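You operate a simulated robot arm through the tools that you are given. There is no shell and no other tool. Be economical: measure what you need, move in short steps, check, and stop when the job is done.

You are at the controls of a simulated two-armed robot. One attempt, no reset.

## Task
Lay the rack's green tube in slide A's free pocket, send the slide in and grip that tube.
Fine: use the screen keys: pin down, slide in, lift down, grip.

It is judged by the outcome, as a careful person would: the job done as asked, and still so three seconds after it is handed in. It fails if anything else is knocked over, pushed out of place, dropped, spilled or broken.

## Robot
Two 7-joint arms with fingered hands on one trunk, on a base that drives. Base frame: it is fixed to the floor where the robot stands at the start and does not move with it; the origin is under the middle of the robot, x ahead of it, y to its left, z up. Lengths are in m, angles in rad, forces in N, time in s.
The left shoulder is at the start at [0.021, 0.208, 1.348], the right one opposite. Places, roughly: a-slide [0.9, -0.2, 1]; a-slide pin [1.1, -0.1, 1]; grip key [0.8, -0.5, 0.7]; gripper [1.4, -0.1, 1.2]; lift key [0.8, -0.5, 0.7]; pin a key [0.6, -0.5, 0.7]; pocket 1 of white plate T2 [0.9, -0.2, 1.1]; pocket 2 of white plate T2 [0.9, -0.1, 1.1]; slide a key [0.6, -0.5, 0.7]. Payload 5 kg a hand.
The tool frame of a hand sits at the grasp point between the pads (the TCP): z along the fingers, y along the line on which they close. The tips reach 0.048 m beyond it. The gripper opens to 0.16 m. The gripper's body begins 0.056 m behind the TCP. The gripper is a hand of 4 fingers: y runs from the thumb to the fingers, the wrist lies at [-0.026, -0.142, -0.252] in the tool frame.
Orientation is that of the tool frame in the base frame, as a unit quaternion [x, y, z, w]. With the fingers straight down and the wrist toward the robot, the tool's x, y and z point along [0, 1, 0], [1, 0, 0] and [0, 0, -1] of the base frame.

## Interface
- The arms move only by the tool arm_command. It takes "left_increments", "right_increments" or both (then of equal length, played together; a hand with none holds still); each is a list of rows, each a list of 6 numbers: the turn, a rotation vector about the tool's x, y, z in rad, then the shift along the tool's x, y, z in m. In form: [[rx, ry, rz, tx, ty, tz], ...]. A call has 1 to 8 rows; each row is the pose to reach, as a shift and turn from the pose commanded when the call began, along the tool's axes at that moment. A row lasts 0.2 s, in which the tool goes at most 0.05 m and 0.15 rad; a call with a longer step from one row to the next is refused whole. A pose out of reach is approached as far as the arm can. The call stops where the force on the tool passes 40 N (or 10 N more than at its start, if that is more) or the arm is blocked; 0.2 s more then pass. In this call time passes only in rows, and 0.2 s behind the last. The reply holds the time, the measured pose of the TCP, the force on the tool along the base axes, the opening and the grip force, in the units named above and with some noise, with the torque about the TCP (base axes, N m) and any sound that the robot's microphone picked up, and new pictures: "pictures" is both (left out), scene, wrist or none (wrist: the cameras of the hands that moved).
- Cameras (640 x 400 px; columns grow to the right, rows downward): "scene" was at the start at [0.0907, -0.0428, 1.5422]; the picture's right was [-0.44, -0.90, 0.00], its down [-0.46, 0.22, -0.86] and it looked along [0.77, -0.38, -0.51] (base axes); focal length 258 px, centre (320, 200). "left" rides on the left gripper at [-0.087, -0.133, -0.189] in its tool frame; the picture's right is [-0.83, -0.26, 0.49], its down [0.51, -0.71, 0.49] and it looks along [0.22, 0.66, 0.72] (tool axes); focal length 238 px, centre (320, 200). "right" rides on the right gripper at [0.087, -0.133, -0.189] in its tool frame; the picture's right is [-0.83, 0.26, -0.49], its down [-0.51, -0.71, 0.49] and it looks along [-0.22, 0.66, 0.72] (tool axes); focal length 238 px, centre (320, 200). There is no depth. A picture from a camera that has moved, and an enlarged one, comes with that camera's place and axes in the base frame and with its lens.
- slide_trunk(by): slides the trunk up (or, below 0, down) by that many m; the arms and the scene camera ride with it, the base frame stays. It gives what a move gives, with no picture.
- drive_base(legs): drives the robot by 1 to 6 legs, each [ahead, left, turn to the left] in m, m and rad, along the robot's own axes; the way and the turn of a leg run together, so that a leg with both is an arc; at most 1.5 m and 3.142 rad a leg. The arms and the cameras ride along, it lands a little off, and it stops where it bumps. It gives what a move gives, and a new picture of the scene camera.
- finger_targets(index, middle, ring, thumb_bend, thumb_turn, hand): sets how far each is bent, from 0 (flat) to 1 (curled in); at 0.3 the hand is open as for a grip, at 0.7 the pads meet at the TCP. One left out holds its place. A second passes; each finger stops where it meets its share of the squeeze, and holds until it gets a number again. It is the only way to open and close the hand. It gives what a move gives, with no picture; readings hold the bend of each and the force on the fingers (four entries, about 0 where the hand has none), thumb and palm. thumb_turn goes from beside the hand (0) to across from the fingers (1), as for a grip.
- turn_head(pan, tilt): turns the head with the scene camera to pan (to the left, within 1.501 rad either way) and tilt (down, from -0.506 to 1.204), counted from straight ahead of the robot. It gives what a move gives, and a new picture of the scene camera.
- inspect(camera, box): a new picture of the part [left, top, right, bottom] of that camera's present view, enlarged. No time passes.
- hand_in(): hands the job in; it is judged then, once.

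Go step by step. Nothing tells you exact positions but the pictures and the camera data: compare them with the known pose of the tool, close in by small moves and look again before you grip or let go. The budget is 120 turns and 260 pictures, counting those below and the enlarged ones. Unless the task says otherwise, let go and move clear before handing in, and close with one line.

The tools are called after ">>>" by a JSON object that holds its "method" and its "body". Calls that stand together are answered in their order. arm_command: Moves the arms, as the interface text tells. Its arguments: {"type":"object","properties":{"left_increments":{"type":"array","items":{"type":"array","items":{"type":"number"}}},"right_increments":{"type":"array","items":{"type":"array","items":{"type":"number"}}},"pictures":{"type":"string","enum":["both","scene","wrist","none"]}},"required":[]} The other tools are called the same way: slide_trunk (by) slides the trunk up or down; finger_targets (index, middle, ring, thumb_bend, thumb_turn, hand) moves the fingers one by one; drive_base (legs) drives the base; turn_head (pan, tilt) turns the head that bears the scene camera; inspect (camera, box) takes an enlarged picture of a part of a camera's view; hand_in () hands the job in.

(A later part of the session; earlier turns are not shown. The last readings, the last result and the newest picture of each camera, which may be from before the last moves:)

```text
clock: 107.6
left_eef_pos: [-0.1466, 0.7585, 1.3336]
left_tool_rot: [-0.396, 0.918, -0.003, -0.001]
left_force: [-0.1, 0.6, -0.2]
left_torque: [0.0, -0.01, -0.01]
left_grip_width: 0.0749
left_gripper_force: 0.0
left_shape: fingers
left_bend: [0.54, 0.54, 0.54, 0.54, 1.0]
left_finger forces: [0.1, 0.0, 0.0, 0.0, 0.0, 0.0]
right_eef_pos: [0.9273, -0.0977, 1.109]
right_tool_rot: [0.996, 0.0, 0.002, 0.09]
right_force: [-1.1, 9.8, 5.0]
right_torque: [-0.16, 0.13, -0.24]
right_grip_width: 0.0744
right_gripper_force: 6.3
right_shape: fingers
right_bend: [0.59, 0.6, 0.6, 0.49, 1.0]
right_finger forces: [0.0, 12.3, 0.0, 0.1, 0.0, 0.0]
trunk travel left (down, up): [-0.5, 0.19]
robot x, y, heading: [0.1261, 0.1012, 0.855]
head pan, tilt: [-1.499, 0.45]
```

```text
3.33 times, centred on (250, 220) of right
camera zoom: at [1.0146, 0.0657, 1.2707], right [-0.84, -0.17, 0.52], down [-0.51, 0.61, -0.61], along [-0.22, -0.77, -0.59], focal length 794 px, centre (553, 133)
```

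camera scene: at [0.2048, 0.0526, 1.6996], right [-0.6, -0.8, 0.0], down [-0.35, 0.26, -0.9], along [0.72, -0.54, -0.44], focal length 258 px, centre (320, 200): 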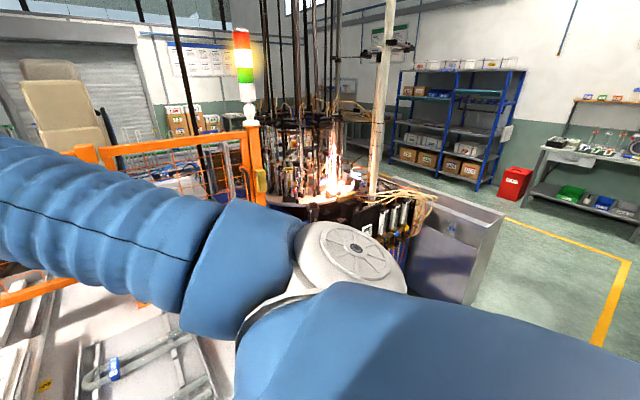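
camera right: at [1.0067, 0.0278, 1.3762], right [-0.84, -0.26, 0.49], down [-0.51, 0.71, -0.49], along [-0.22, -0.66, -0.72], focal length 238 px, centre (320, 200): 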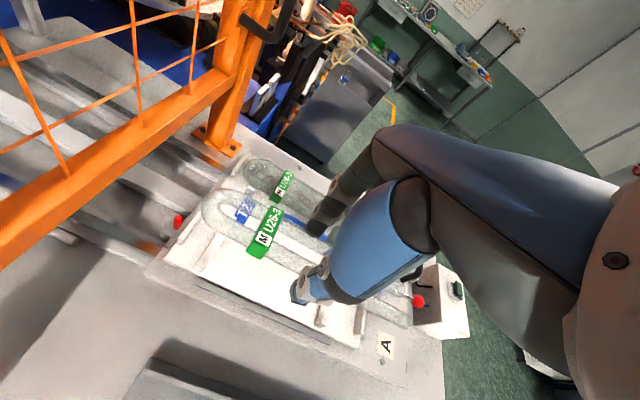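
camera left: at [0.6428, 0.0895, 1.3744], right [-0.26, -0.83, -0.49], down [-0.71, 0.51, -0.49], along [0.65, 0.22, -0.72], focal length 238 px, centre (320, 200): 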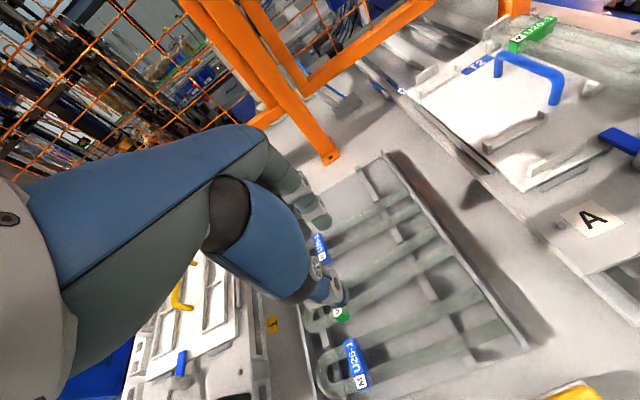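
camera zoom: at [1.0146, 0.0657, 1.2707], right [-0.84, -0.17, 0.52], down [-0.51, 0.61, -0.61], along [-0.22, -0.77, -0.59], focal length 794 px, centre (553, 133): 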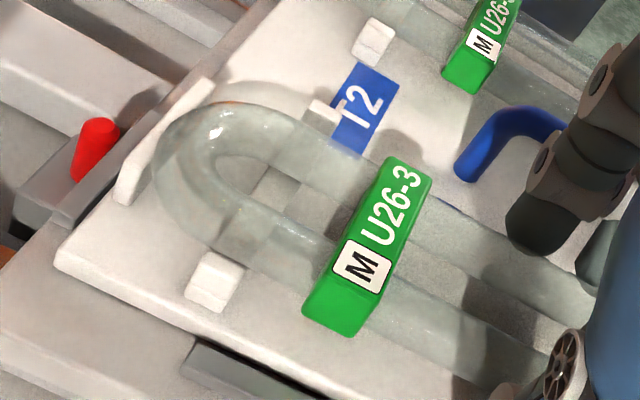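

Tube is free and seated; only the middle finger leans on the handle. Raising slowly in small steps, watching the tube.

>>> {"method": "finger_targets", "body": {"hand": "right", "index": 0.58, "ring": 0.58, "thumb_bend": 0.42}}

>>> {"method": "arm_command", "body": {"right_increments": [[0, 0, 0, 0, 0.0009, -0.005], [0, 0, 0, 0, 0.0018, -0.01]], "pictures": "none"}}

>>> {"method": "inspect", "body": {"camera": "right", "box": [170, 160, 330, 280]}}

```text
clock: 108.6
left_eef_pos: [-0.1472, 0.7581, 1.3336]
left_tool_rot: [-0.396, 0.918, -0.003, -0.002]
left_force: [-0.7, -0.1, 0.0]
left_torque: [-0.04, 0.0, 0.03]
left_grip_width: 0.0748
left_gripper_force: 0.1
left_shape: fingers
left_bend: [0.54, 0.54, 0.54, 0.54, 1.0]
left_finger forces: [0.0, 0.1, 0.0, 0.0, 0.0, 0.1]
right_eef_pos: [0.9278, -0.0983, 1.11]
right_tool_rot: [0.996, 0.001, 0.001, 0.091]
right_force: [-1.1, 9.8, 3.6]
right_torque: [-0.06, 0.09, -0.27]
right_grip_width: 0.0922
right_gripper_force: 5.7
right_shape: fingers
right_bend: [0.57, 0.6, 0.57, 0.42, 0.99]
right_finger forces: [0.1, 11.7, 0.0, 0.0, 0.0, 0.0]
trunk travel left (down, up): [-0.5, 0.19]
robot x, y, heading: [0.127, 0.1074, 0.851]
head pan, tilt: [-1.499, 0.45]
```

```text
clock: 109.2
left_eef_pos: [-0.1455, 0.7577, 1.335]
left_tool_rot: [-0.395, 0.919, -0.002, -0.001]
left_force: [-1.0, -0.5, -0.4]
left_torque: [-0.02, 0.03, 0.0]
left_grip_width: 0.0752
left_gripper_force: 0.0
left_shape: fingers
left_bend: [0.54, 0.54, 0.54, 0.54, 1.0]
left_finger forces: [0.0, 0.1, 0.1, 0.0, 0.1, 0.1]
right_eef_pos: [0.9265, -0.1012, 1.1196]
right_tool_rot: [0.996, -0.001, 0.001, 0.09]
right_force: [0.6, -1.6, -0.4]
right_torque: [0.03, -0.02, -0.01]
right_grip_width: 0.0923
right_gripper_force: 0.0
right_shape: fingers
right_bend: [0.57, 0.57, 0.57, 0.42, 0.99]
right_finger forces: [0.0, 0.0, 0.0, 0.1, 0.0, 0.0]
trunk travel left (down, up): [-0.5, 0.19]
robot x, y, heading: [0.1251, 0.1046, 0.849]
head pan, tilt: [-1.499, 0.45]
```

```text
3.33 times, centred on (250, 220) of right
camera zoom: at [1.0147, 0.0626, 1.281], right [-0.84, -0.17, 0.52], down [-0.5, 0.61, -0.61], along [-0.22, -0.77, -0.59], focal length 794 px, centre (553, 133)
```

zoom: 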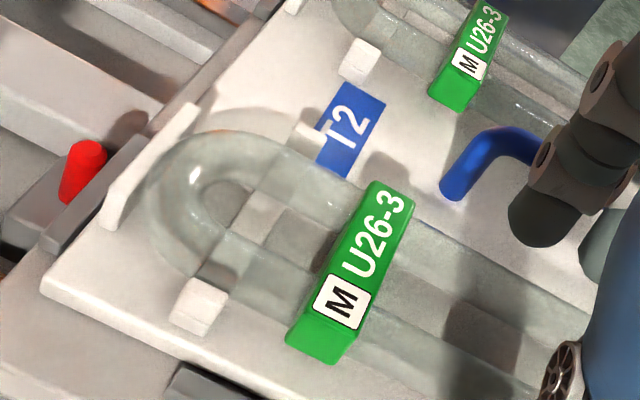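

Tube stays seated between its posts. Raising clear.

>>> {"method": "arm_command", "body": {"right_increments": [[0, 0, 0, 0, 0.003, -0.015], [0, 0, 0, 0, 0.007, -0.04], [0, 0, 0, 0, 0.016, -0.085], [0, 0, 0, 0, 0.025, -0.13], [0, 0, 0, 0, 0.033, -0.175]], "pictures": "wrist"}}

>>> {"method": "inspect", "body": {"camera": "right", "box": [150, 150, 450, 350]}}

```text
clock: 110.4
left_eef_pos: [-0.1474, 0.7566, 1.3336]
left_tool_rot: [-0.396, 0.918, -0.001, -0.001]
left_force: [-0.8, -0.4, 0.0]
left_torque: [0.01, -0.05, -0.04]
left_grip_width: 0.075
left_gripper_force: 0.0
left_shape: fingers
left_bend: [0.54, 0.54, 0.54, 0.54, 1.0]
left_finger forces: [0.0, 0.0, 0.0, 0.0, 0.0, 0.0]
right_eef_pos: [0.925, -0.1003, 1.2986]
right_tool_rot: [0.996, 0.0, 0.0, 0.09]
right_force: [-1.4, 0.7, -0.3]
right_torque: [-0.01, -0.09, 0.01]
right_grip_width: 0.0923
right_gripper_force: 0.2
right_shape: fingers
right_bend: [0.57, 0.57, 0.57, 0.42, 0.99]
right_finger forces: [0.1, 0.0, 0.0, 0.0, 0.1, 0.0]
trunk travel left (down, up): [-0.5, 0.19]
robot x, y, heading: [0.1274, 0.1054, 0.848]
head pan, tilt: [-1.499, 0.45]
camera right: at [1.0121, 0.0643, 1.4597], right [-0.83, -0.17, 0.52], down [-0.51, 0.61, -0.61], along [-0.22, -0.77, -0.59], focal length 238 px, centre (320, 200)
```

right: 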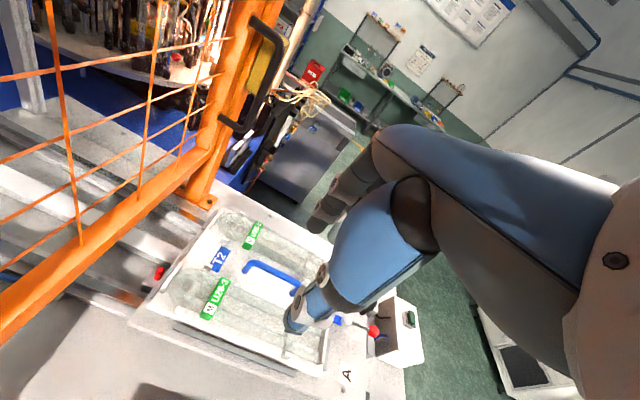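

```text
2.00 times, centred on (300, 250) of right
camera zoom: at [1.0121, 0.0643, 1.4597], right [-0.83, -0.17, 0.52], down [-0.51, 0.61, -0.61], along [-0.22, -0.77, -0.59], focal length 477 px, centre (360, 100)
```

zoom: 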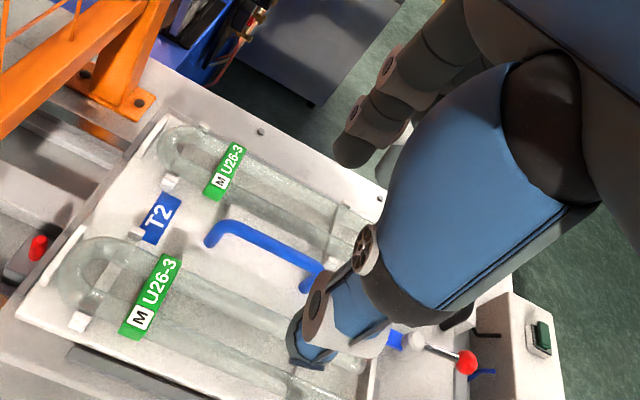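

The green tube is properly in pocket 2 and the hand is clear. Now back the robot away from the bench and turn to face +x, to go look at the screen on the right side.

>>> {"method": "drive_base", "body": {"legs": [[-0.264, 0.3, 0], [0, 0, -0.85]]}}

>>> {"method": "turn_head", "body": {"pan": -0.6, "tilt": 0.45}}

```text
clock: 115.1
left_eef_pos: [0.0403, 0.7411, 1.3337]
left_tool_rot: [0.02, 1.0, -0.001, -0.002]
left_force: [-0.1, -0.4, -0.6]
left_torque: [0.05, 0.0, 0.03]
left_grip_width: 0.075
left_gripper_force: 0.1
left_shape: fingers
left_bend: [0.54, 0.54, 0.54, 0.54, 1.0]
left_finger forces: [0.1, 0.0, 0.0, 0.0, 0.0, 0.1]
right_eef_pos: [0.1026, -0.632, 1.2976]
right_tool_rot: [0.907, -0.412, -0.036, 0.082]
right_force: [-0.1, -0.7, 0.9]
right_torque: [-0.01, -0.01, -0.01]
right_grip_width: 0.0922
right_gripper_force: 0.1
right_shape: fingers
right_bend: [0.57, 0.57, 0.57, 0.42, 0.99]
right_finger forces: [0.0, 0.1, 0.0, 0.0, 0.0, 0.0]
trunk travel left (down, up): [-0.5, 0.19]
robot x, y, heading: [-0.2736, 0.1052, -0.001]
head pan, tilt: [-1.499, 0.45]
camera scene: at [-0.2571, 0.0106, 1.6996], right [-1.0, -0.07, 0.0], down [-0.03, 0.43, -0.9], along [0.06, -0.9, -0.44], focal length 258 px, centre (320, 200)
```

scene: 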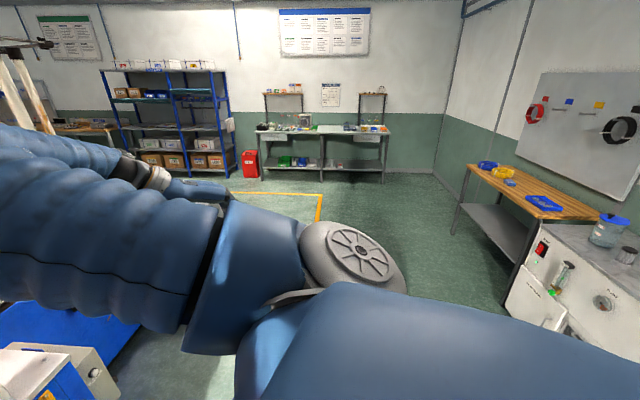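

```text
clock: 116.3
left_eef_pos: [0.0415, 0.7406, 1.3342]
left_tool_rot: [0.02, 1.0, 0.0, -0.001]
left_force: [-0.3, 0.3, 0.7]
left_torque: [0.02, 0.01, 0.01]
left_grip_width: 0.0748
left_gripper_force: 0.1
left_shape: fingers
left_bend: [0.54, 0.54, 0.54, 0.54, 1.0]
left_finger forces: [0.1, 0.0, 0.1, 0.0, 0.0, 0.2]
right_eef_pos: [0.1017, -0.6307, 1.2975]
right_tool_rot: [0.907, -0.412, -0.036, 0.082]
right_force: [0.8, 0.6, 0.0]
right_torque: [0.0, -0.02, 0.01]
right_grip_width: 0.0924
right_gripper_force: 0.0
right_shape: fingers
right_bend: [0.57, 0.57, 0.57, 0.42, 0.99]
right_finger forces: [0.0, 0.0, 0.0, 0.1, 0.0, 0.0]
trunk travel left (down, up): [-0.5, 0.19]
robot x, y, heading: [-0.2742, 0.1062, -0.001]
head pan, tilt: [-0.6, 0.45]
camera scene: at [-0.1878, 0.05, 1.6996], right [-0.57, -0.82, 0.0], down [-0.36, 0.25, -0.9], along [0.74, -0.51, -0.44], focal length 258 px, centre (320, 200)
```

scene: 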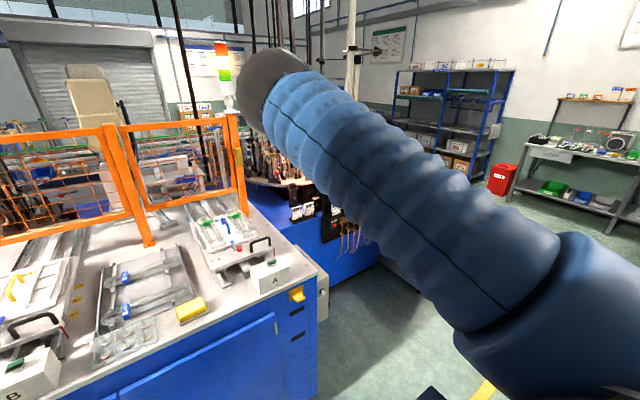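

Returning the right hand to its default orientation before going around.

>>> {"method": "arm_command", "body": {"right_increments": [[0.0, 0, -0.145, 0, 0, 0], [0, 0, -0.29, 0, 0, 0], [0, 0, -0.435, 0, 0, 0], [0, 0, -0.58, 0, 0, 0], [0, 0, -0.725, 0, 0, 0], [0, 0, -0.87, 0, 0, 0], [0, 0, -1.015, 0, 0, 0], [0, 0, -1.16, 0, 0, 0]], "pictures": "none"}}

>>> {"method": "arm_command", "body": {"right_increments": [[0.0, 0, -0.145, 0, 0, 0], [0, 0, -0.29, 0, 0, 0], [0, 0, -0.435, 0, 0, 0], [0, 0, -0.58, 0, 0, 0], [0, 0, -0.725, 0, 0, 0], [0, 0, -0.87, 0, 0, 0], [0, 0, -1.015, 0, 0, 0], [0, 0, -1.16, 0, 0, 0]], "pictures": "none"}}

>>> {"method": "drive_base", "body": {"legs": [[0, -1.1, 0]]}}

```text
clock: 118.1
left_eef_pos: [0.0388, 0.7405, 1.3347]
left_tool_rot: [0.019, 1.0, 0.0, -0.001]
left_force: [0.1, -0.3, 0.2]
left_torque: [0.05, -0.09, 0.0]
left_grip_width: 0.075
left_gripper_force: 0.0
left_shape: fingers
left_bend: [0.54, 0.54, 0.54, 0.54, 1.0]
left_finger forces: [0.0, 0.0, 0.1, 0.0, 0.0, 0.0]
right_eef_pos: [0.1004, -0.632, 1.2988]
right_tool_rot: [0.984, 0.154, -0.075, 0.048]
right_force: [-0.2, -0.2, -0.1]
right_torque: [0.04, -0.03, 0.03]
right_grip_width: 0.0922
right_gripper_force: 0.2
right_shape: fingers
right_bend: [0.57, 0.57, 0.57, 0.42, 0.99]
right_finger forces: [0.0, 0.0, 0.0, 0.0, 0.0, 0.1]
trunk travel left (down, up): [-0.5, 0.19]
robot x, y, heading: [-0.2714, 0.1094, 0.001]
head pan, tilt: [-0.6, 0.45]
```

```text
clock: 119.9
left_eef_pos: [0.0431, 0.7415, 1.334]
left_tool_rot: [0.02, 1.0, -0.002, -0.003]
left_force: [1.1, 0.4, -0.5]
left_torque: [-0.04, 0.07, 0.01]
left_grip_width: 0.0746
left_gripper_force: 0.1
left_shape: fingers
left_bend: [0.54, 0.54, 0.54, 0.54, 1.0]
left_finger forces: [0.0, 0.0, 0.1, 0.0, 0.0, 0.1]
right_eef_pos: [0.1037, -0.6302, 1.2985]
right_tool_rot: [0.741, 0.666, -0.089, -0.001]
right_force: [-0.4, 0.0, 0.1]
right_torque: [-0.01, 0.08, 0.03]
right_grip_width: 0.0926
right_gripper_force: 0.2
right_shape: fingers
right_bend: [0.57, 0.57, 0.57, 0.42, 0.99]
right_finger forces: [0.0, 0.0, 0.0, 0.0, 0.0, 0.0]
right hand out of reach, approached as far as the arm can: row 6
trunk travel left (down, up): [-0.5, 0.19]
robot x, y, heading: [-0.2734, 0.1059, -0.003]
head pan, tilt: [-0.6, 0.45]
```

```text
clock: 125.6
left_eef_pos: [0.0379, -0.3707, 1.335]
left_tool_rot: [0.018, 1.0, 0.0, -0.002]
left_force: [0.3, 0.4, -0.2]
left_torque: [0.01, -0.01, 0.0]
left_grip_width: 0.0748
left_gripper_force: 0.1
left_shape: fingers
left_bend: [0.54, 0.54, 0.54, 0.54, 1.0]
left_finger forces: [0.1, 0.1, 0.0, 0.0, 0.0, 0.1]
right_eef_pos: [0.1046, -1.7414, 1.2967]
right_tool_rot: [0.738, 0.668, -0.09, 0.001]
right_force: [0.1, 0.7, -0.2]
right_torque: [0.02, 0.02, -0.03]
right_grip_width: 0.0928
right_gripper_force: 0.0
right_shape: fingers
right_bend: [0.57, 0.57, 0.57, 0.42, 0.99]
right_finger forces: [0.0, 0.0, 0.1, 0.0, 0.0, 0.1]
trunk travel left (down, up): [-0.5, 0.19]
robot x, y, heading: [-0.2735, -1.0063, -0.002]
head pan, tilt: [-0.6, 0.45]
camera scene: at [-0.1883, -1.0617, 1.6996], right [-0.56, -0.83, 0.0], down [-0.36, 0.25, -0.9], along [0.74, -0.51, -0.44], focal length 258 px, centre (320, 200)
```

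scene: 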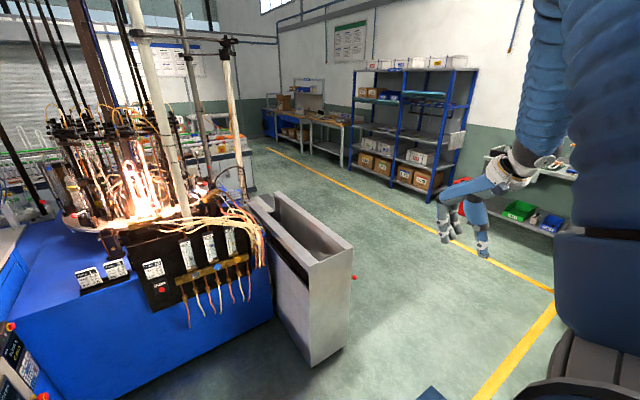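

>>> {"method": "turn_head", "body": {"pan": 0.45, "tilt": 0.6}}

>>> {"method": "inspect", "body": {"camera": "scene", "box": [200, 100, 520, 320]}}

```text
clock: 126.9
left_eef_pos: [0.0381, -0.3697, 1.3341]
left_tool_rot: [0.018, 1.0, -0.001, -0.001]
left_force: [0.8, 0.1, 0.5]
left_torque: [0.06, -0.03, -0.02]
left_grip_width: 0.0749
left_gripper_force: 0.1
left_shape: fingers
left_bend: [0.54, 0.54, 0.54, 0.54, 1.0]
left_finger forces: [0.1, 0.0, 0.0, 0.0, 0.1, 0.0]
right_eef_pos: [0.1039, -1.7424, 1.2977]
right_tool_rot: [0.739, 0.668, -0.091, 0.0]
right_force: [-0.7, 0.0, 0.2]
right_torque: [0.02, -0.01, 0.02]
right_grip_width: 0.0928
right_gripper_force: 0.1
right_shape: fingers
right_bend: [0.57, 0.57, 0.57, 0.42, 0.99]
right_finger forces: [0.0, 0.1, 0.1, 0.0, 0.0, 0.1]
trunk travel left (down, up): [-0.5, 0.19]
robot x, y, heading: [-0.2714, -1.0059, 0.002]
head pan, tilt: [0.45, 0.6]
camera scene: at [-0.1846, -0.9716, 1.6861], right [0.44, -0.9, 0.0], down [-0.51, -0.25, -0.83], along [0.74, 0.36, -0.56], focal length 258 px, centre (320, 200)
```

scene: 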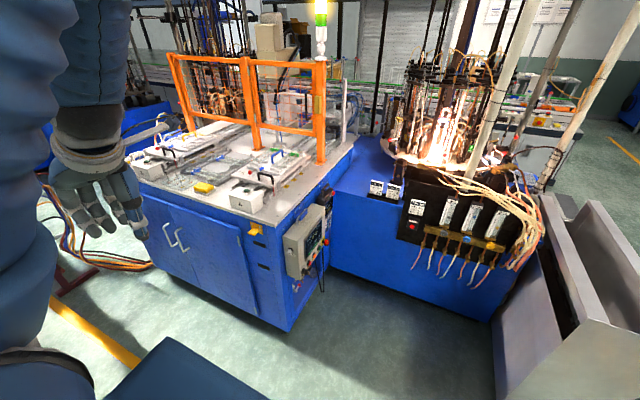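

```text
1.82 times, centred on (360, 210) of scene
camera zoom: at [-0.1846, -0.9716, 1.6861], right [0.44, -0.9, 0.0], down [-0.51, -0.25, -0.83], along [0.74, 0.36, -0.56], focal length 470 px, centre (247, 182)
```

zoom: 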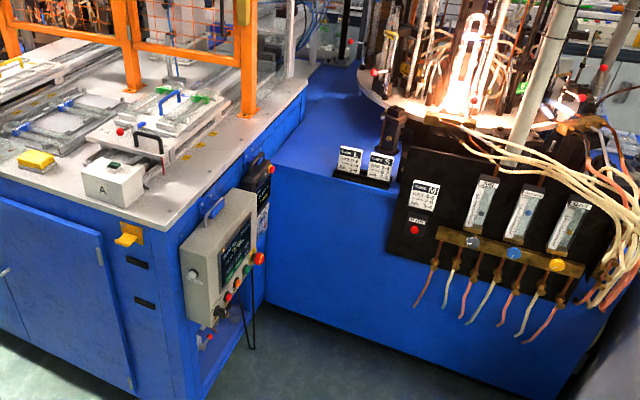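

The control panel with its screen is on the bench's right side, facing -y; the blue machine starts at x≈1.2. I first bring the right hand into a compact pose in front, then drive round.

>>> {"method": "arm_command", "body": {"right_increments": [[-0.065, 0.065, -0.05, 0.04, 0.02, 0], [-0.129, 0.129, -0.1, 0.08, 0.04, 0], [-0.129, 0.129, -0.1, 0.125, 0.06, 0], [-0.129, 0.129, -0.1, 0.17, 0.08, 0], [-0.129, 0.129, -0.1, 0.215, 0.1, 0], [-0.129, 0.129, -0.1, 0.26, 0.12, 0], [-0.129, 0.129, -0.1, 0.305, 0.14, 0], [-0.129, 0.129, -0.1, 0.35, 0.14, 0]], "pictures": "none"}}

>>> {"method": "drive_base", "body": {"legs": [[0, -0.25, 0], [0.85, 0, 0], [0, 0, 1.57]]}}

>>> {"method": "turn_head", "body": {"pan": 0.0, "tilt": 0.85}}

```text
clock: 128.7
left_eef_pos: [0.0376, -0.3683, 1.3329]
left_tool_rot: [0.018, 1.0, -0.002, -0.002]
left_force: [0.7, 0.1, -0.2]
left_torque: [-0.1, -0.01, -0.01]
left_grip_width: 0.0749
left_gripper_force: 0.0
left_shape: fingers
left_bend: [0.54, 0.54, 0.54, 0.54, 1.0]
left_finger forces: [0.0, 0.1, 0.0, 0.1, 0.1, 0.0]
right_eef_pos: [0.2739, -1.4103, 1.2344]
right_tool_rot: [0.707, 0.707, -0.001, 0.0]
right_force: [0.0, 1.0, 0.9]
right_torque: [-0.11, -0.02, -0.03]
right_grip_width: 0.0927
right_gripper_force: 0.1
right_shape: fingers
right_bend: [0.57, 0.57, 0.57, 0.42, 0.99]
right_finger forces: [0.0, 0.0, 0.0, 0.0, 0.0, 0.0]
trunk travel left (down, up): [-0.5, 0.19]
robot x, y, heading: [-0.2718, -1.0081, 0.002]
head pan, tilt: [0.45, 0.6]
```

```text
clock: 136.7
left_eef_pos: [0.3798, -0.5752, 1.3352]
left_tool_rot: [-0.35, 0.937, -0.001, -0.001]
left_force: [0.5, -0.3, 0.2]
left_torque: [0.03, -0.01, 0.02]
left_grip_width: 0.0751
left_gripper_force: 0.1
left_shape: fingers
left_bend: [0.54, 0.54, 0.54, 0.54, 1.0]
left_finger forces: [0.0, 0.0, 0.1, 0.0, 0.1, 0.0]
right_eef_pos: [1.2673, -1.1877, 1.2333]
right_tool_rot: [0.41, 0.912, -0.004, 0.001]
right_force: [5.9, -1.3, -0.8]
right_torque: [0.15, 0.63, -0.07]
right_grip_width: 0.0928
right_gripper_force: 2.6
right_shape: fingers
right_bend: [0.57, 0.57, 0.57, 0.42, 0.99]
right_finger forces: [0.0, 0.0, 0.0, 0.1, 0.0, 4.8]
trunk travel left (down, up): [-0.5, 0.19]
robot x, y, heading: [0.5829, -1.2569, 0.752]
head pan, tilt: [0.45, 0.6]
stopped in leg 3: the force on the tool passed its limit at 105 N (the readings are from after the stop); the commanded pose is now the measured one
camera scene: at [0.6247, -1.1678, 1.686], right [0.93, -0.36, 0.0], down [-0.2, -0.53, -0.82], along [0.3, 0.77, -0.57], focal length 258 px, centre (320, 200)
```

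scene: 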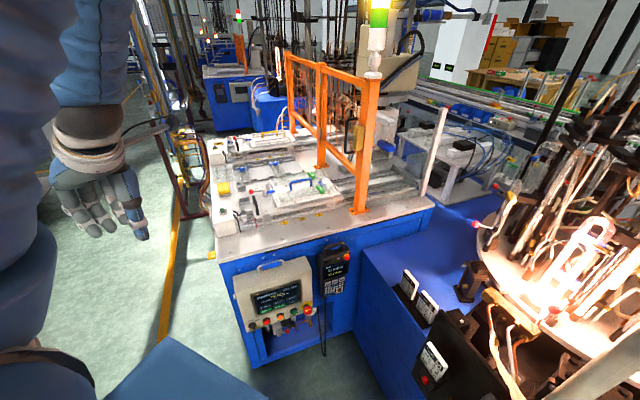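

```text
clock: 137.6
left_eef_pos: [0.3795, -0.5761, 1.3337]
left_tool_rot: [-0.35, 0.937, -0.001, -0.001]
left_force: [-0.5, 0.0, 0.0]
left_torque: [-0.01, -0.03, 0.0]
left_grip_width: 0.075
left_gripper_force: 0.0
left_shape: fingers
left_bend: [0.54, 0.54, 0.54, 0.54, 1.0]
left_finger forces: [0.1, 0.1, 0.1, 0.0, 0.1, 0.0]
right_eef_pos: [1.2678, -1.1877, 1.2329]
right_tool_rot: [0.41, 0.912, -0.005, 0.002]
right_force: [6.0, -2.4, -0.9]
right_torque: [0.38, 0.69, -0.11]
right_grip_width: 0.0926
right_gripper_force: 3.5
right_shape: fingers
right_bend: [0.57, 0.57, 0.57, 0.42, 0.99]
right_finger forces: [0.0, 0.1, 0.0, 0.1, 0.0, 6.3]
trunk travel left (down, up): [-0.5, 0.19]
robot x, y, heading: [0.5878, -1.2518, 0.753]
head pan, tilt: [0.0, 0.85]
camera scene: at [0.6501, -1.1968, 1.6652], right [0.68, -0.73, 0.0], down [-0.55, -0.51, -0.66], along [0.48, 0.45, -0.75], focal length 258 px, centre (320, 200)
```

scene: 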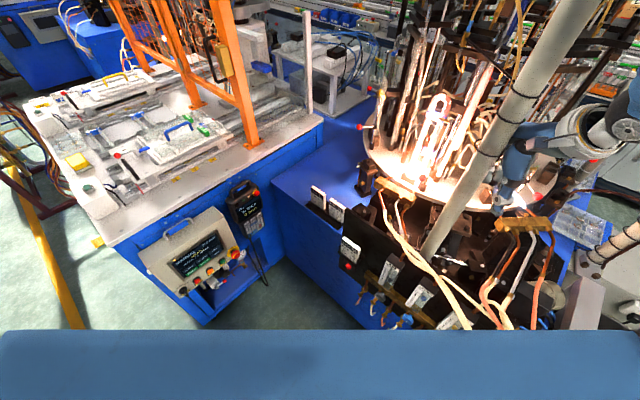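

The right hand bumped something on the blue machine during the turn. I reverse the turn slightly at once and look at what it touched.

>>> {"method": "drive_base", "body": {"legs": [[0, 0, -0.2]]}}

>>> {"method": "turn_head", "body": {"pan": -0.55, "tilt": 0.5}}

>>> {"method": "inspect", "body": {"camera": "right", "box": [0, 0, 640, 400]}}

```text
clock: 138.8
left_eef_pos: [0.5193, -0.5487, 1.3332]
left_tool_rot: [-0.254, 0.967, -0.002, -0.001]
left_force: [0.7, 0.3, 1.2]
left_torque: [0.04, 0.02, 0.02]
left_grip_width: 0.0746
left_gripper_force: 0.1
left_shape: fingers
left_bend: [0.54, 0.54, 0.54, 0.54, 1.0]
left_finger forces: [0.0, 0.0, 0.0, 0.0, 0.1, 0.0]
right_eef_pos: [1.2676, -1.3241, 1.2337]
right_tool_rot: [0.499, 0.867, -0.005, 0.002]
right_force: [-0.2, 0.7, -1.0]
right_torque: [0.0, -0.01, 0.0]
right_grip_width: 0.0928
right_gripper_force: 0.0
right_shape: fingers
right_bend: [0.57, 0.57, 0.57, 0.42, 0.99]
right_finger forces: [0.0, 0.1, 0.0, 0.0, 0.0, 0.0]
trunk travel left (down, up): [-0.5, 0.19]
robot x, y, heading: [0.5857, -1.2572, 0.55]
head pan, tilt: [0.0, 0.85]
camera scene: at [0.6605, -1.2107, 1.6652], right [0.52, -0.85, 0.0], down [-0.64, -0.39, -0.66], along [0.56, 0.35, -0.75], focal length 258 px, centre (320, 200)
```

scene: 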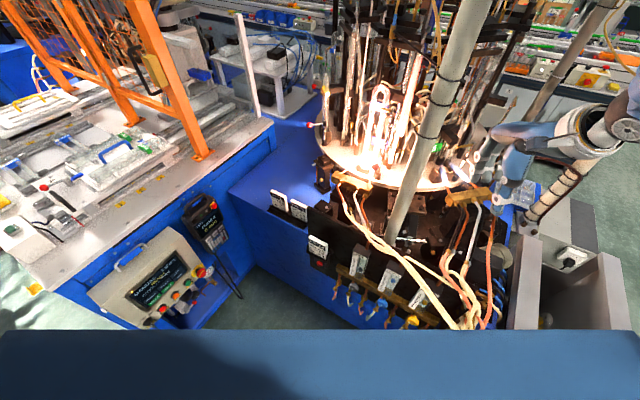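

```text
clock: 139.7
left_eef_pos: [0.5177, -0.5472, 1.3337]
left_tool_rot: [-0.255, 0.967, -0.002, -0.001]
left_force: [-0.1, 0.1, 0.2]
left_torque: [-0.02, -0.05, 0.0]
left_grip_width: 0.075
left_gripper_force: 0.0
left_shape: fingers
left_bend: [0.54, 0.54, 0.54, 0.54, 1.0]
left_finger forces: [0.0, 0.0, 0.0, 0.0, 0.1, 0.0]
right_eef_pos: [1.2661, -1.3254, 1.2347]
right_tool_rot: [0.499, 0.867, -0.004, 0.001]
right_force: [0.5, -0.5, -0.8]
right_torque: [0.02, 0.0, 0.02]
right_grip_width: 0.0927
right_gripper_force: 0.1
right_shape: fingers
right_bend: [0.57, 0.57, 0.57, 0.42, 0.99]
right_finger forces: [0.1, 0.1, 0.1, 0.0, 0.0, 0.0]
trunk travel left (down, up): [-0.5, 0.19]
robot x, y, heading: [0.5848, -1.2564, 0.554]
head pan, tilt: [-0.55, 0.499]
camera scene: at [0.6841, -1.2507, 1.6951], right [0.0, -1.0, 0.0], down [-0.48, 0.0, -0.88], along [0.88, 0.0, -0.48], focal length 258 px, centre (320, 200)
```

scene: 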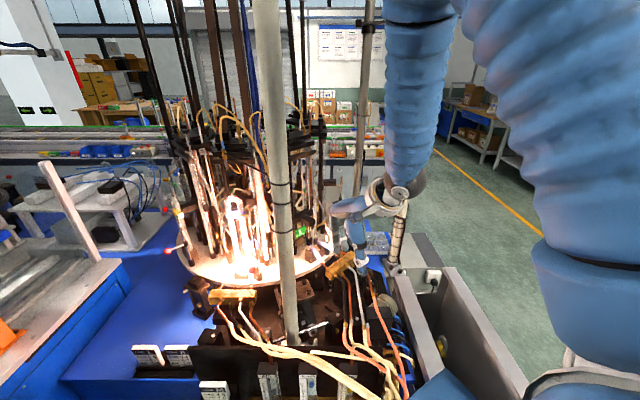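

```text
1.00 times, centred on (320, 200) of right (not enlarged: the box is as wide or as high as the picture)
camera zoom: at [1.1093, -1.3145, 1.4218], right [0.64, -0.59, 0.49], down [-0.36, -0.8, -0.48], along [0.67, 0.13, -0.73], focal length 238 px, centre (320, 200)
```

zoom: 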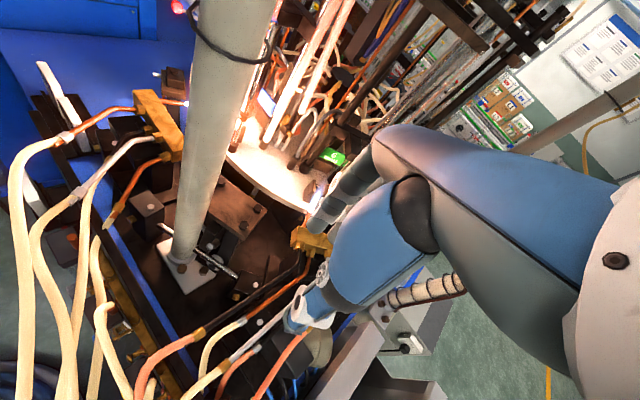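

Nothing appears displaced (palm met the fixed pole). I back away in -x, finish the turn there, and then approach the panel.

>>> {"method": "drive_base", "body": {"legs": [[-0.34, 0.21, 0], [0, 0, 1.02]]}}

>>> {"method": "turn_head", "body": {"pan": -0.45, "tilt": 0.6}}

>>> {"method": "inspect", "body": {"camera": "scene", "box": [220, 150, 420, 300]}}

```text
clock: 144.8
left_eef_pos: [-0.4477, -0.9401, 1.3343]
left_tool_rot: [-0.695, 0.719, -0.002, -0.001]
left_force: [0.0, -0.3, 0.4]
left_torque: [0.0, -0.01, 0.01]
left_grip_width: 0.0746
left_gripper_force: 0.0
left_shape: fingers
left_bend: [0.54, 0.54, 0.54, 0.54, 1.0]
left_finger forces: [0.1, 0.1, 0.1, 0.1, 0.1, 0.0]
right_eef_pos: [0.6053, -0.7092, 1.233]
right_tool_rot: [0.012, 1.0, -0.004, 0.003]
right_force: [-0.6, -0.3, 0.0]
right_torque: [0.0, -0.03, 0.0]
right_grip_width: 0.0928
right_gripper_force: 0.0
right_shape: fingers
right_bend: [0.57, 0.57, 0.57, 0.42, 0.99]
right_finger forces: [0.1, 0.0, 0.0, 0.1, 0.0, 0.0]
trunk travel left (down, up): [-0.5, 0.19]
robot x, y, heading: [0.1897, -1.256, 1.568]
head pan, tilt: [-0.55, 0.499]
camera scene: at [0.2352, -1.1666, 1.6952], right [0.85, -0.52, 0.0], down [-0.25, -0.41, -0.88], along [0.46, 0.75, -0.48], focal length 258 px, centre (320, 200)
```

scene: 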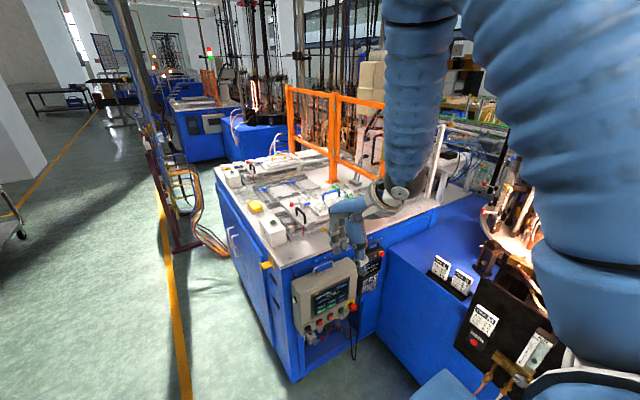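

```text
clock: 145.5
left_eef_pos: [-0.4478, -0.9406, 1.3338]
left_tool_rot: [-0.694, 0.72, -0.003, -0.001]
left_force: [-0.2, -1.1, 0.1]
left_torque: [-0.03, 0.02, 0.02]
left_grip_width: 0.0752
left_gripper_force: 0.0
left_shape: fingers
left_bend: [0.54, 0.54, 0.54, 0.54, 1.0]
left_finger forces: [0.0, 0.0, 0.1, 0.1, 0.1, 0.0]
right_eef_pos: [0.6054, -0.7081, 1.2324]
right_tool_rot: [0.012, 1.0, -0.003, 0.004]
right_force: [0.7, -0.5, -0.5]
right_torque: [-0.03, -0.01, -0.03]
right_grip_width: 0.0928
right_gripper_force: 0.1
right_shape: fingers
right_bend: [0.57, 0.57, 0.57, 0.42, 0.99]
right_finger forces: [0.1, 0.0, 0.0, 0.0, 0.1, 0.0]
trunk travel left (down, up): [-0.5, 0.19]
robot x, y, heading: [0.1895, -1.2493, 1.571]
head pan, tilt: [-0.45, 0.6]
camera scene: at [0.226, -1.1647, 1.6861], right [0.9, -0.44, 0.0], down [-0.25, -0.51, -0.83], along [0.36, 0.74, -0.56], focal length 258 px, centre (320, 200)
```

scene: 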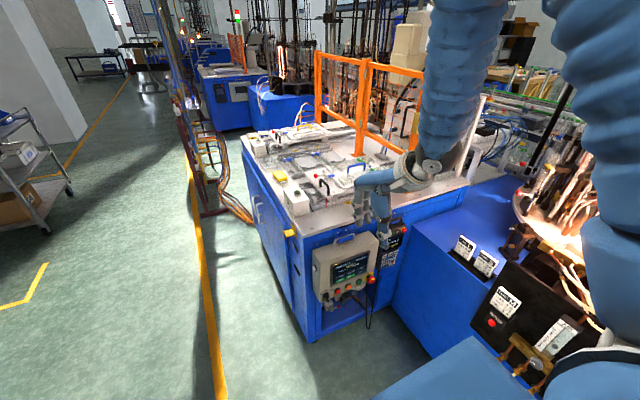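

```text
2.67 times, centred on (320, 225) of scene
camera zoom: at [0.226, -1.1647, 1.6861], right [0.9, -0.44, 0.0], down [-0.25, -0.51, -0.83], along [0.36, 0.74, -0.56], focal length 689 px, centre (320, 133)
```

zoom: 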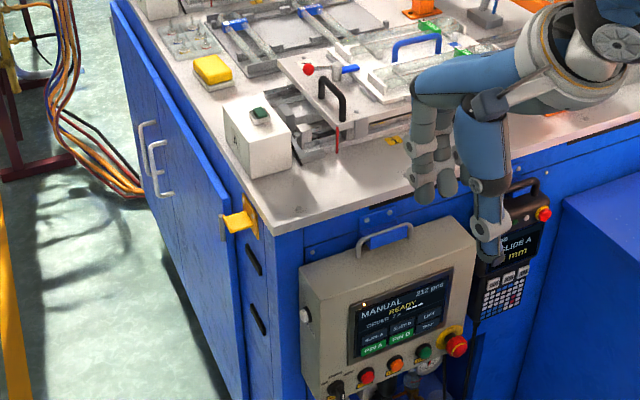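

>>> {"method": "inspect", "body": {"camera": "scene", "box": [320, 250, 390, 295]}}

>>> {"method": "inspect", "body": {"camera": "right", "box": [0, 0, 640, 400]}}

```text
8.89 times, centred on (355, 272) of scene
camera zoom: at [0.226, -1.1647, 1.6861], right [0.9, -0.44, 0.0], down [-0.25, -0.51, -0.83], along [0.36, 0.74, -0.56], focal length 2296 px, centre (9, -444)
```

zoom: 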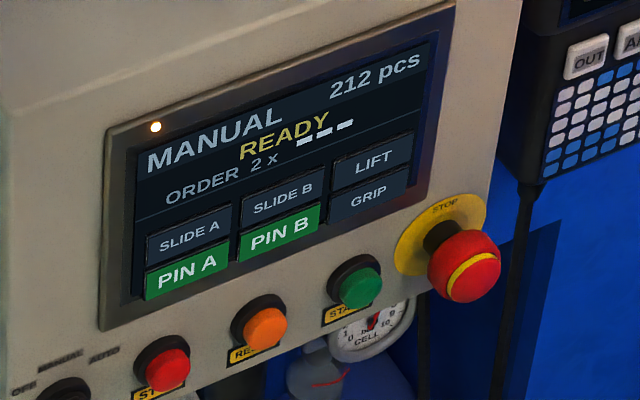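

```text
1.00 times, centred on (320, 200) of right (not enlarged: the box is as wide or as high as the picture)
camera zoom: at [0.5144, -0.8381, 1.4217], right [0.84, 0.24, 0.49], down [0.49, -0.73, -0.48], along [0.24, 0.64, -0.73], focal length 238 px, centre (320, 200)
```

zoom: 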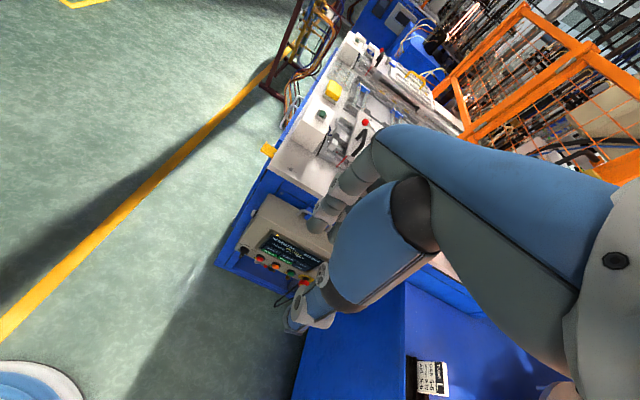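

>>> {"method": "inspect", "body": {"camera": "right", "box": [240, 215, 330, 285]}}

```text
5.71 times, centred on (285, 250) of right
camera zoom: at [0.5144, -0.8381, 1.4217], right [0.84, 0.24, 0.49], down [0.49, -0.73, -0.48], along [0.24, 0.64, -0.73], focal length 1362 px, centre (520, -86)
```

zoom: 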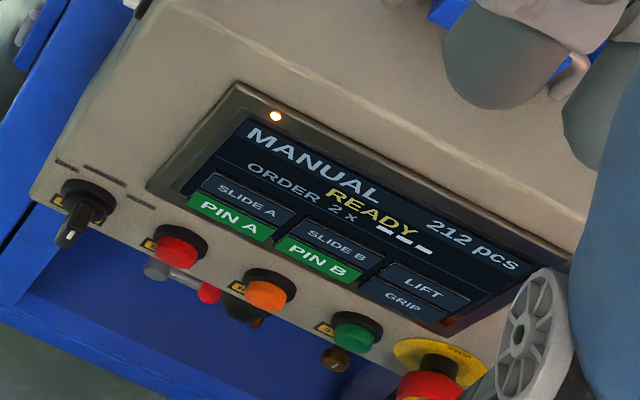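

Screen is readable: MANUAL / READY with keys SLIDE A, PIN A (green), LIFT, GRIP. Triangulated: PIN A (0.638,-0.525,0.729), SLIDE A (0.635,-0.53,0.761), LIFT (0.743,-0.53,0.767), GRIP (0.746,-0.525,0.731). I set the right hand to point with the index finger and move closer.

>>> {"method": "finger_targets", "body": {"hand": "right", "index": 0.25, "middle": 1.0, "ring": 1.0, "thumb_bend": 0.6, "thumb_turn": 0.3}}

>>> {"method": "drive_base", "body": {"legs": [[-0.05, -0.25, 0]]}}

>>> {"method": "arm_command", "body": {"right_increments": [[-0.14, 0, 0, 0, -0.01, 0], [-0.28, 0, 0, 0, -0.02, 0], [-0.42, 0, 0, 0, -0.03, 0], [-0.56, 0, 0, 0, -0.04, 0], [-0.7, 0, 0, 0, -0.05, 0], [-0.8, 0, 0, 0, -0.06, 0]], "pictures": "both"}}

```text
clock: 146.5
left_eef_pos: [-0.4478, -0.9401, 1.3339]
left_tool_rot: [-0.694, 0.72, -0.001, -0.001]
left_force: [0.7, -0.5, 0.0]
left_torque: [0.01, 0.0, -0.01]
left_grip_width: 0.0748
left_gripper_force: 0.0
left_shape: fingers
left_bend: [0.54, 0.54, 0.54, 0.54, 1.0]
left_finger forces: [0.1, 0.0, 0.1, 0.0, 0.0, 0.0]
right_eef_pos: [0.605, -0.7088, 1.234]
right_tool_rot: [0.013, 1.0, -0.004, 0.003]
right_force: [-0.2, 0.1, -0.3]
right_torque: [0.0, 0.0, 0.01]
right_grip_width: 0.1641
right_gripper_force: 0.0
right_shape: fingers
right_bend: [0.25, 1.0, 1.0, 0.6, 0.3]
right_finger forces: [0.0, 0.0, 0.0, 0.0, 0.0, 0.0]
trunk travel left (down, up): [-0.5, 0.19]
robot x, y, heading: [0.1929, -1.2501, 1.57]
head pan, tilt: [-0.45, 0.6]
```

```text
clock: 148.3
left_eef_pos: [-0.1965, -0.9902, 1.335]
left_tool_rot: [-0.695, 0.719, -0.003, -0.001]
left_force: [-0.4, -0.4, -0.4]
left_torque: [0.01, -0.02, 0.02]
left_grip_width: 0.0748
left_gripper_force: 0.0
left_shape: fingers
left_bend: [0.54, 0.54, 0.54, 0.54, 1.0]
left_finger forces: [0.0, 0.0, 0.1, 0.1, 0.0, 0.1]
right_eef_pos: [0.8563, -0.7565, 1.2318]
right_tool_rot: [0.013, 1.0, -0.003, 0.003]
right_force: [0.6, 0.7, -0.6]
right_torque: [0.0, -0.05, 0.02]
right_grip_width: 0.1638
right_gripper_force: 0.0
right_shape: fingers
right_bend: [0.25, 1.0, 1.0, 0.6, 0.3]
right_finger forces: [0.0, 0.0, 0.1, 0.1, 0.0, 0.0]
trunk travel left (down, up): [-0.5, 0.19]
robot x, y, heading: [0.4417, -1.3029, 1.574]
head pan, tilt: [-0.45, 0.6]
camera scene: at [0.4772, -1.2143, 1.6861], right [0.9, -0.43, 0.0], down [-0.24, -0.51, -0.82], along [0.36, 0.74, -0.57], focal length 258 px, centre (320, 200)
```

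scene: 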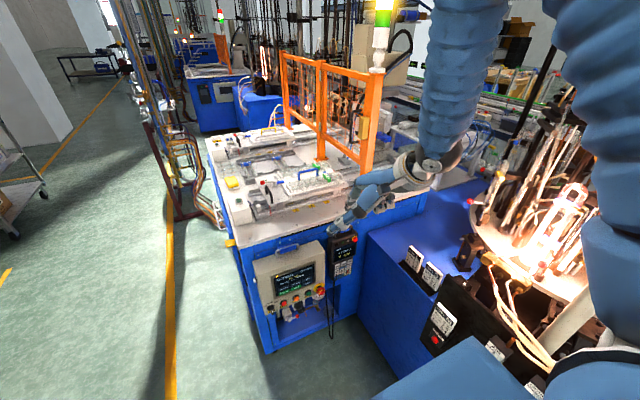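

```text
clock: 149.7
left_eef_pos: [-0.1978, -0.9897, 1.3348]
left_tool_rot: [-0.695, 0.719, -0.002, -0.001]
left_force: [0.2, 0.3, 0.0]
left_torque: [0.0, 0.01, 0.03]
left_grip_width: 0.0748
left_gripper_force: 0.0
left_shape: fingers
left_bend: [0.54, 0.54, 0.54, 0.54, 1.0]
left_finger forces: [0.0, 0.0, 0.1, 0.0, 0.0, 0.0]
right_eef_pos: [0.8735, -0.7978, 1.2122]
right_tool_rot: [0.01, 0.922, 0.388, 0.008]
right_force: [0.6, -0.2, 0.7]
right_torque: [-0.02, -0.01, 0.02]
right_grip_width: 0.1638
right_gripper_force: 0.0
right_shape: fingers
right_bend: [0.25, 1.0, 1.0, 0.6, 0.3]
right_finger forces: [0.1, 0.0, 0.0, 0.0, 0.0, 0.1]
right hand out of reach, approached as far as the arm can: row 3, 4, 5, 6
trunk travel left (down, up): [-0.5, 0.19]
robot x, y, heading: [0.4391, -1.2995, 1.577]
head pan, tilt: [-0.45, 0.6]
camera scene: at [0.4785, -1.2141, 1.686], right [0.9, -0.43, 0.0], down [-0.25, -0.51, -0.82], along [0.36, 0.74, -0.57], focal length 258 px, centre (320, 200)
camera right: at [0.781, -1.0241, 1.2474], right [0.83, -0.19, 0.53], down [0.51, -0.16, -0.85], along [0.24, 0.97, -0.04], focal length 238 px, centre (320, 200)
```

scene: 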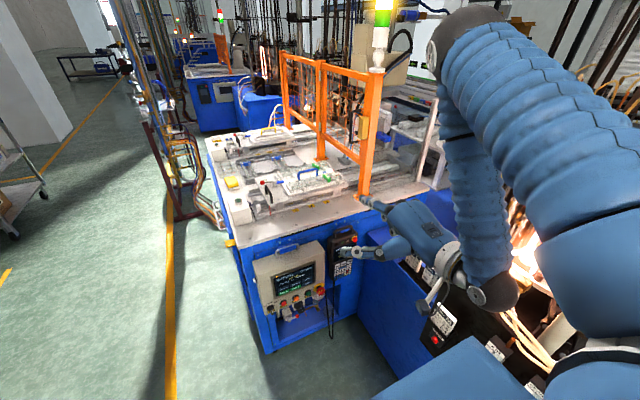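
right: 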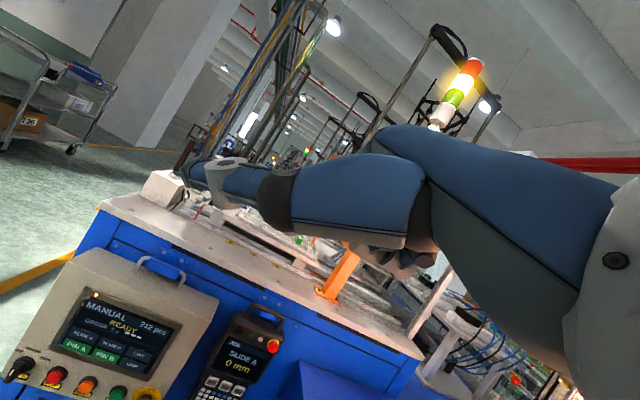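

>>> {"method": "inspect", "body": {"camera": "scene", "box": [320, 170, 480, 320]}}

```text
2.67 times, centred on (400, 245) of scene
camera zoom: at [0.4785, -1.2141, 1.686], right [0.9, -0.43, 0.0], down [-0.25, -0.51, -0.82], along [0.36, 0.74, -0.57], focal length 689 px, centre (107, 80)
```

zoom: 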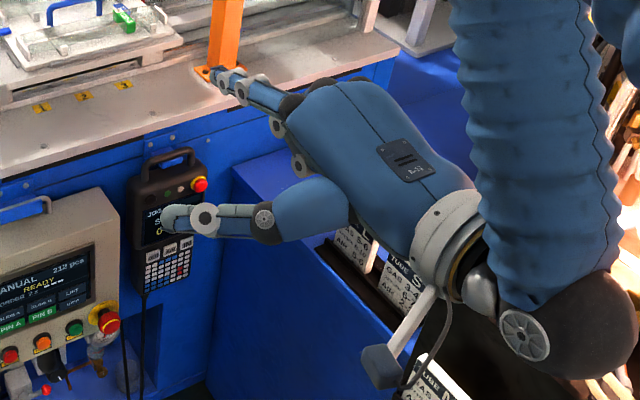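

>>> {"method": "finger_targets", "body": {"hand": "right", "index": 0.35, "thumb_bend": 1.0, "thumb_turn": 1.0}}

>>> {"method": "slide_trunk", "body": {"by": -0.3}}

>>> {"method": "turn_head", "body": {"pan": -0.5, "tilt": 0.6}}

>>> {"method": "inspect", "body": {"camera": "scene", "box": [240, 150, 460, 310]}}

```text
clock: 150.7
left_eef_pos: [-0.1957, -0.9901, 1.3334]
left_tool_rot: [-0.695, 0.719, -0.002, 0.0]
left_force: [0.4, -0.9, -0.4]
left_torque: [-0.04, -0.05, 0.01]
left_grip_width: 0.075
left_gripper_force: 0.1
left_shape: fingers
left_bend: [0.54, 0.54, 0.54, 0.54, 1.0]
left_finger forces: [0.1, 0.0, 0.1, 0.1, 0.0, 0.1]
right_eef_pos: [0.872, -0.7969, 1.2114]
right_tool_rot: [0.009, 0.922, 0.386, 0.007]
right_force: [-0.4, -0.5, 0.2]
right_torque: [0.0, -0.02, 0.02]
right_grip_width: 0.0534
right_gripper_force: 0.2
right_shape: fingers
right_bend: [0.33, 1.0, 1.0, 0.99, 1.0]
right_finger forces: [0.0, 0.1, 0.0, 0.0, 0.0, 0.0]
trunk travel left (down, up): [-0.5, 0.19]
robot x, y, heading: [0.4416, -1.3016, 1.575]
head pan, tilt: [-0.45, 0.6]
```

```text
clock: 153.7
left_eef_pos: [-0.1964, -0.9893, 1.035]
left_tool_rot: [-0.695, 0.719, -0.002, -0.001]
left_force: [0.6, -0.1, -0.6]
left_torque: [0.01, 0.04, 0.0]
left_grip_width: 0.0749
left_gripper_force: 0.1
left_shape: fingers
left_bend: [0.54, 0.54, 0.54, 0.54, 1.0]
left_finger forces: [0.1, 0.1, 0.0, 0.0, 0.0, 0.0]
right_eef_pos: [0.8718, -0.798, 0.9116]
right_tool_rot: [0.009, 0.922, 0.387, 0.007]
right_force: [-0.6, 0.0, 0.3]
right_torque: [-0.03, -0.01, 0.01]
right_grip_width: 0.0534
right_gripper_force: 0.0
right_shape: fingers
right_bend: [0.33, 1.0, 1.0, 0.99, 1.0]
right_finger forces: [0.0, 0.1, 0.0, 0.0, 0.0, 0.0]
trunk travel left (down, up): [-0.2, 0.49]
robot x, y, heading: [0.439, -1.3026, 1.57]
head pan, tilt: [-0.45, 0.6]
```

```text
clock: 154.3
left_eef_pos: [-0.1963, -0.9889, 1.0338]
left_tool_rot: [-0.695, 0.719, -0.001, 0.0]
left_force: [0.3, -1.0, 0.6]
left_torque: [-0.01, 0.01, 0.02]
left_grip_width: 0.0749
left_gripper_force: 0.1
left_shape: fingers
left_bend: [0.54, 0.54, 0.54, 0.54, 1.0]
left_finger forces: [0.0, 0.0, 0.0, 0.1, 0.0, 0.0]
right_eef_pos: [0.8705, -0.7974, 0.9114]
right_tool_rot: [0.009, 0.922, 0.387, 0.008]
right_force: [0.5, -0.9, 0.2]
right_torque: [0.0, -0.03, -0.02]
right_grip_width: 0.0536
right_gripper_force: 0.1
right_shape: fingers
right_bend: [0.33, 1.0, 1.0, 0.99, 1.0]
right_finger forces: [0.0, 0.0, 0.0, 0.0, 0.0, 0.0]
trunk travel left (down, up): [-0.2, 0.49]
robot x, y, heading: [0.439, -1.3011, 1.572]
head pan, tilt: [-0.499, 0.6]
camera scene: at [0.4815, -1.2164, 1.3861], right [0.88, -0.48, 0.0], down [-0.27, -0.5, -0.82], along [0.39, 0.72, -0.57], focal length 258 px, centre (320, 200)
```

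scene: 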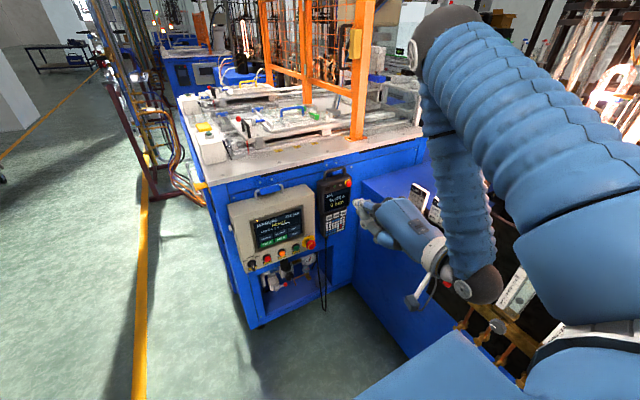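

```text
2.50 times, centred on (350, 230) of scene
camera zoom: at [0.4815, -1.2164, 1.3861], right [0.88, -0.48, 0.0], down [-0.27, -0.5, -0.82], along [0.39, 0.72, -0.57], focal length 646 px, centre (245, 125)
```

zoom: 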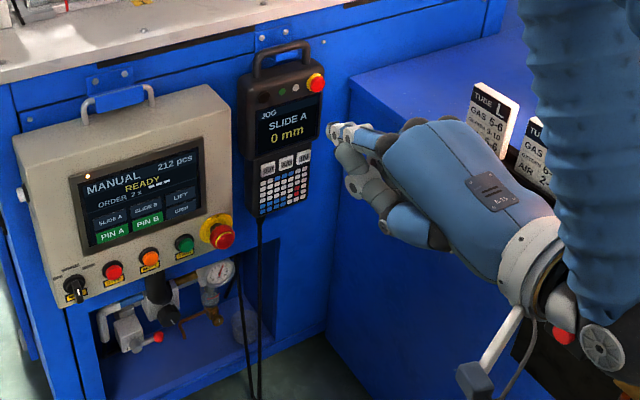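

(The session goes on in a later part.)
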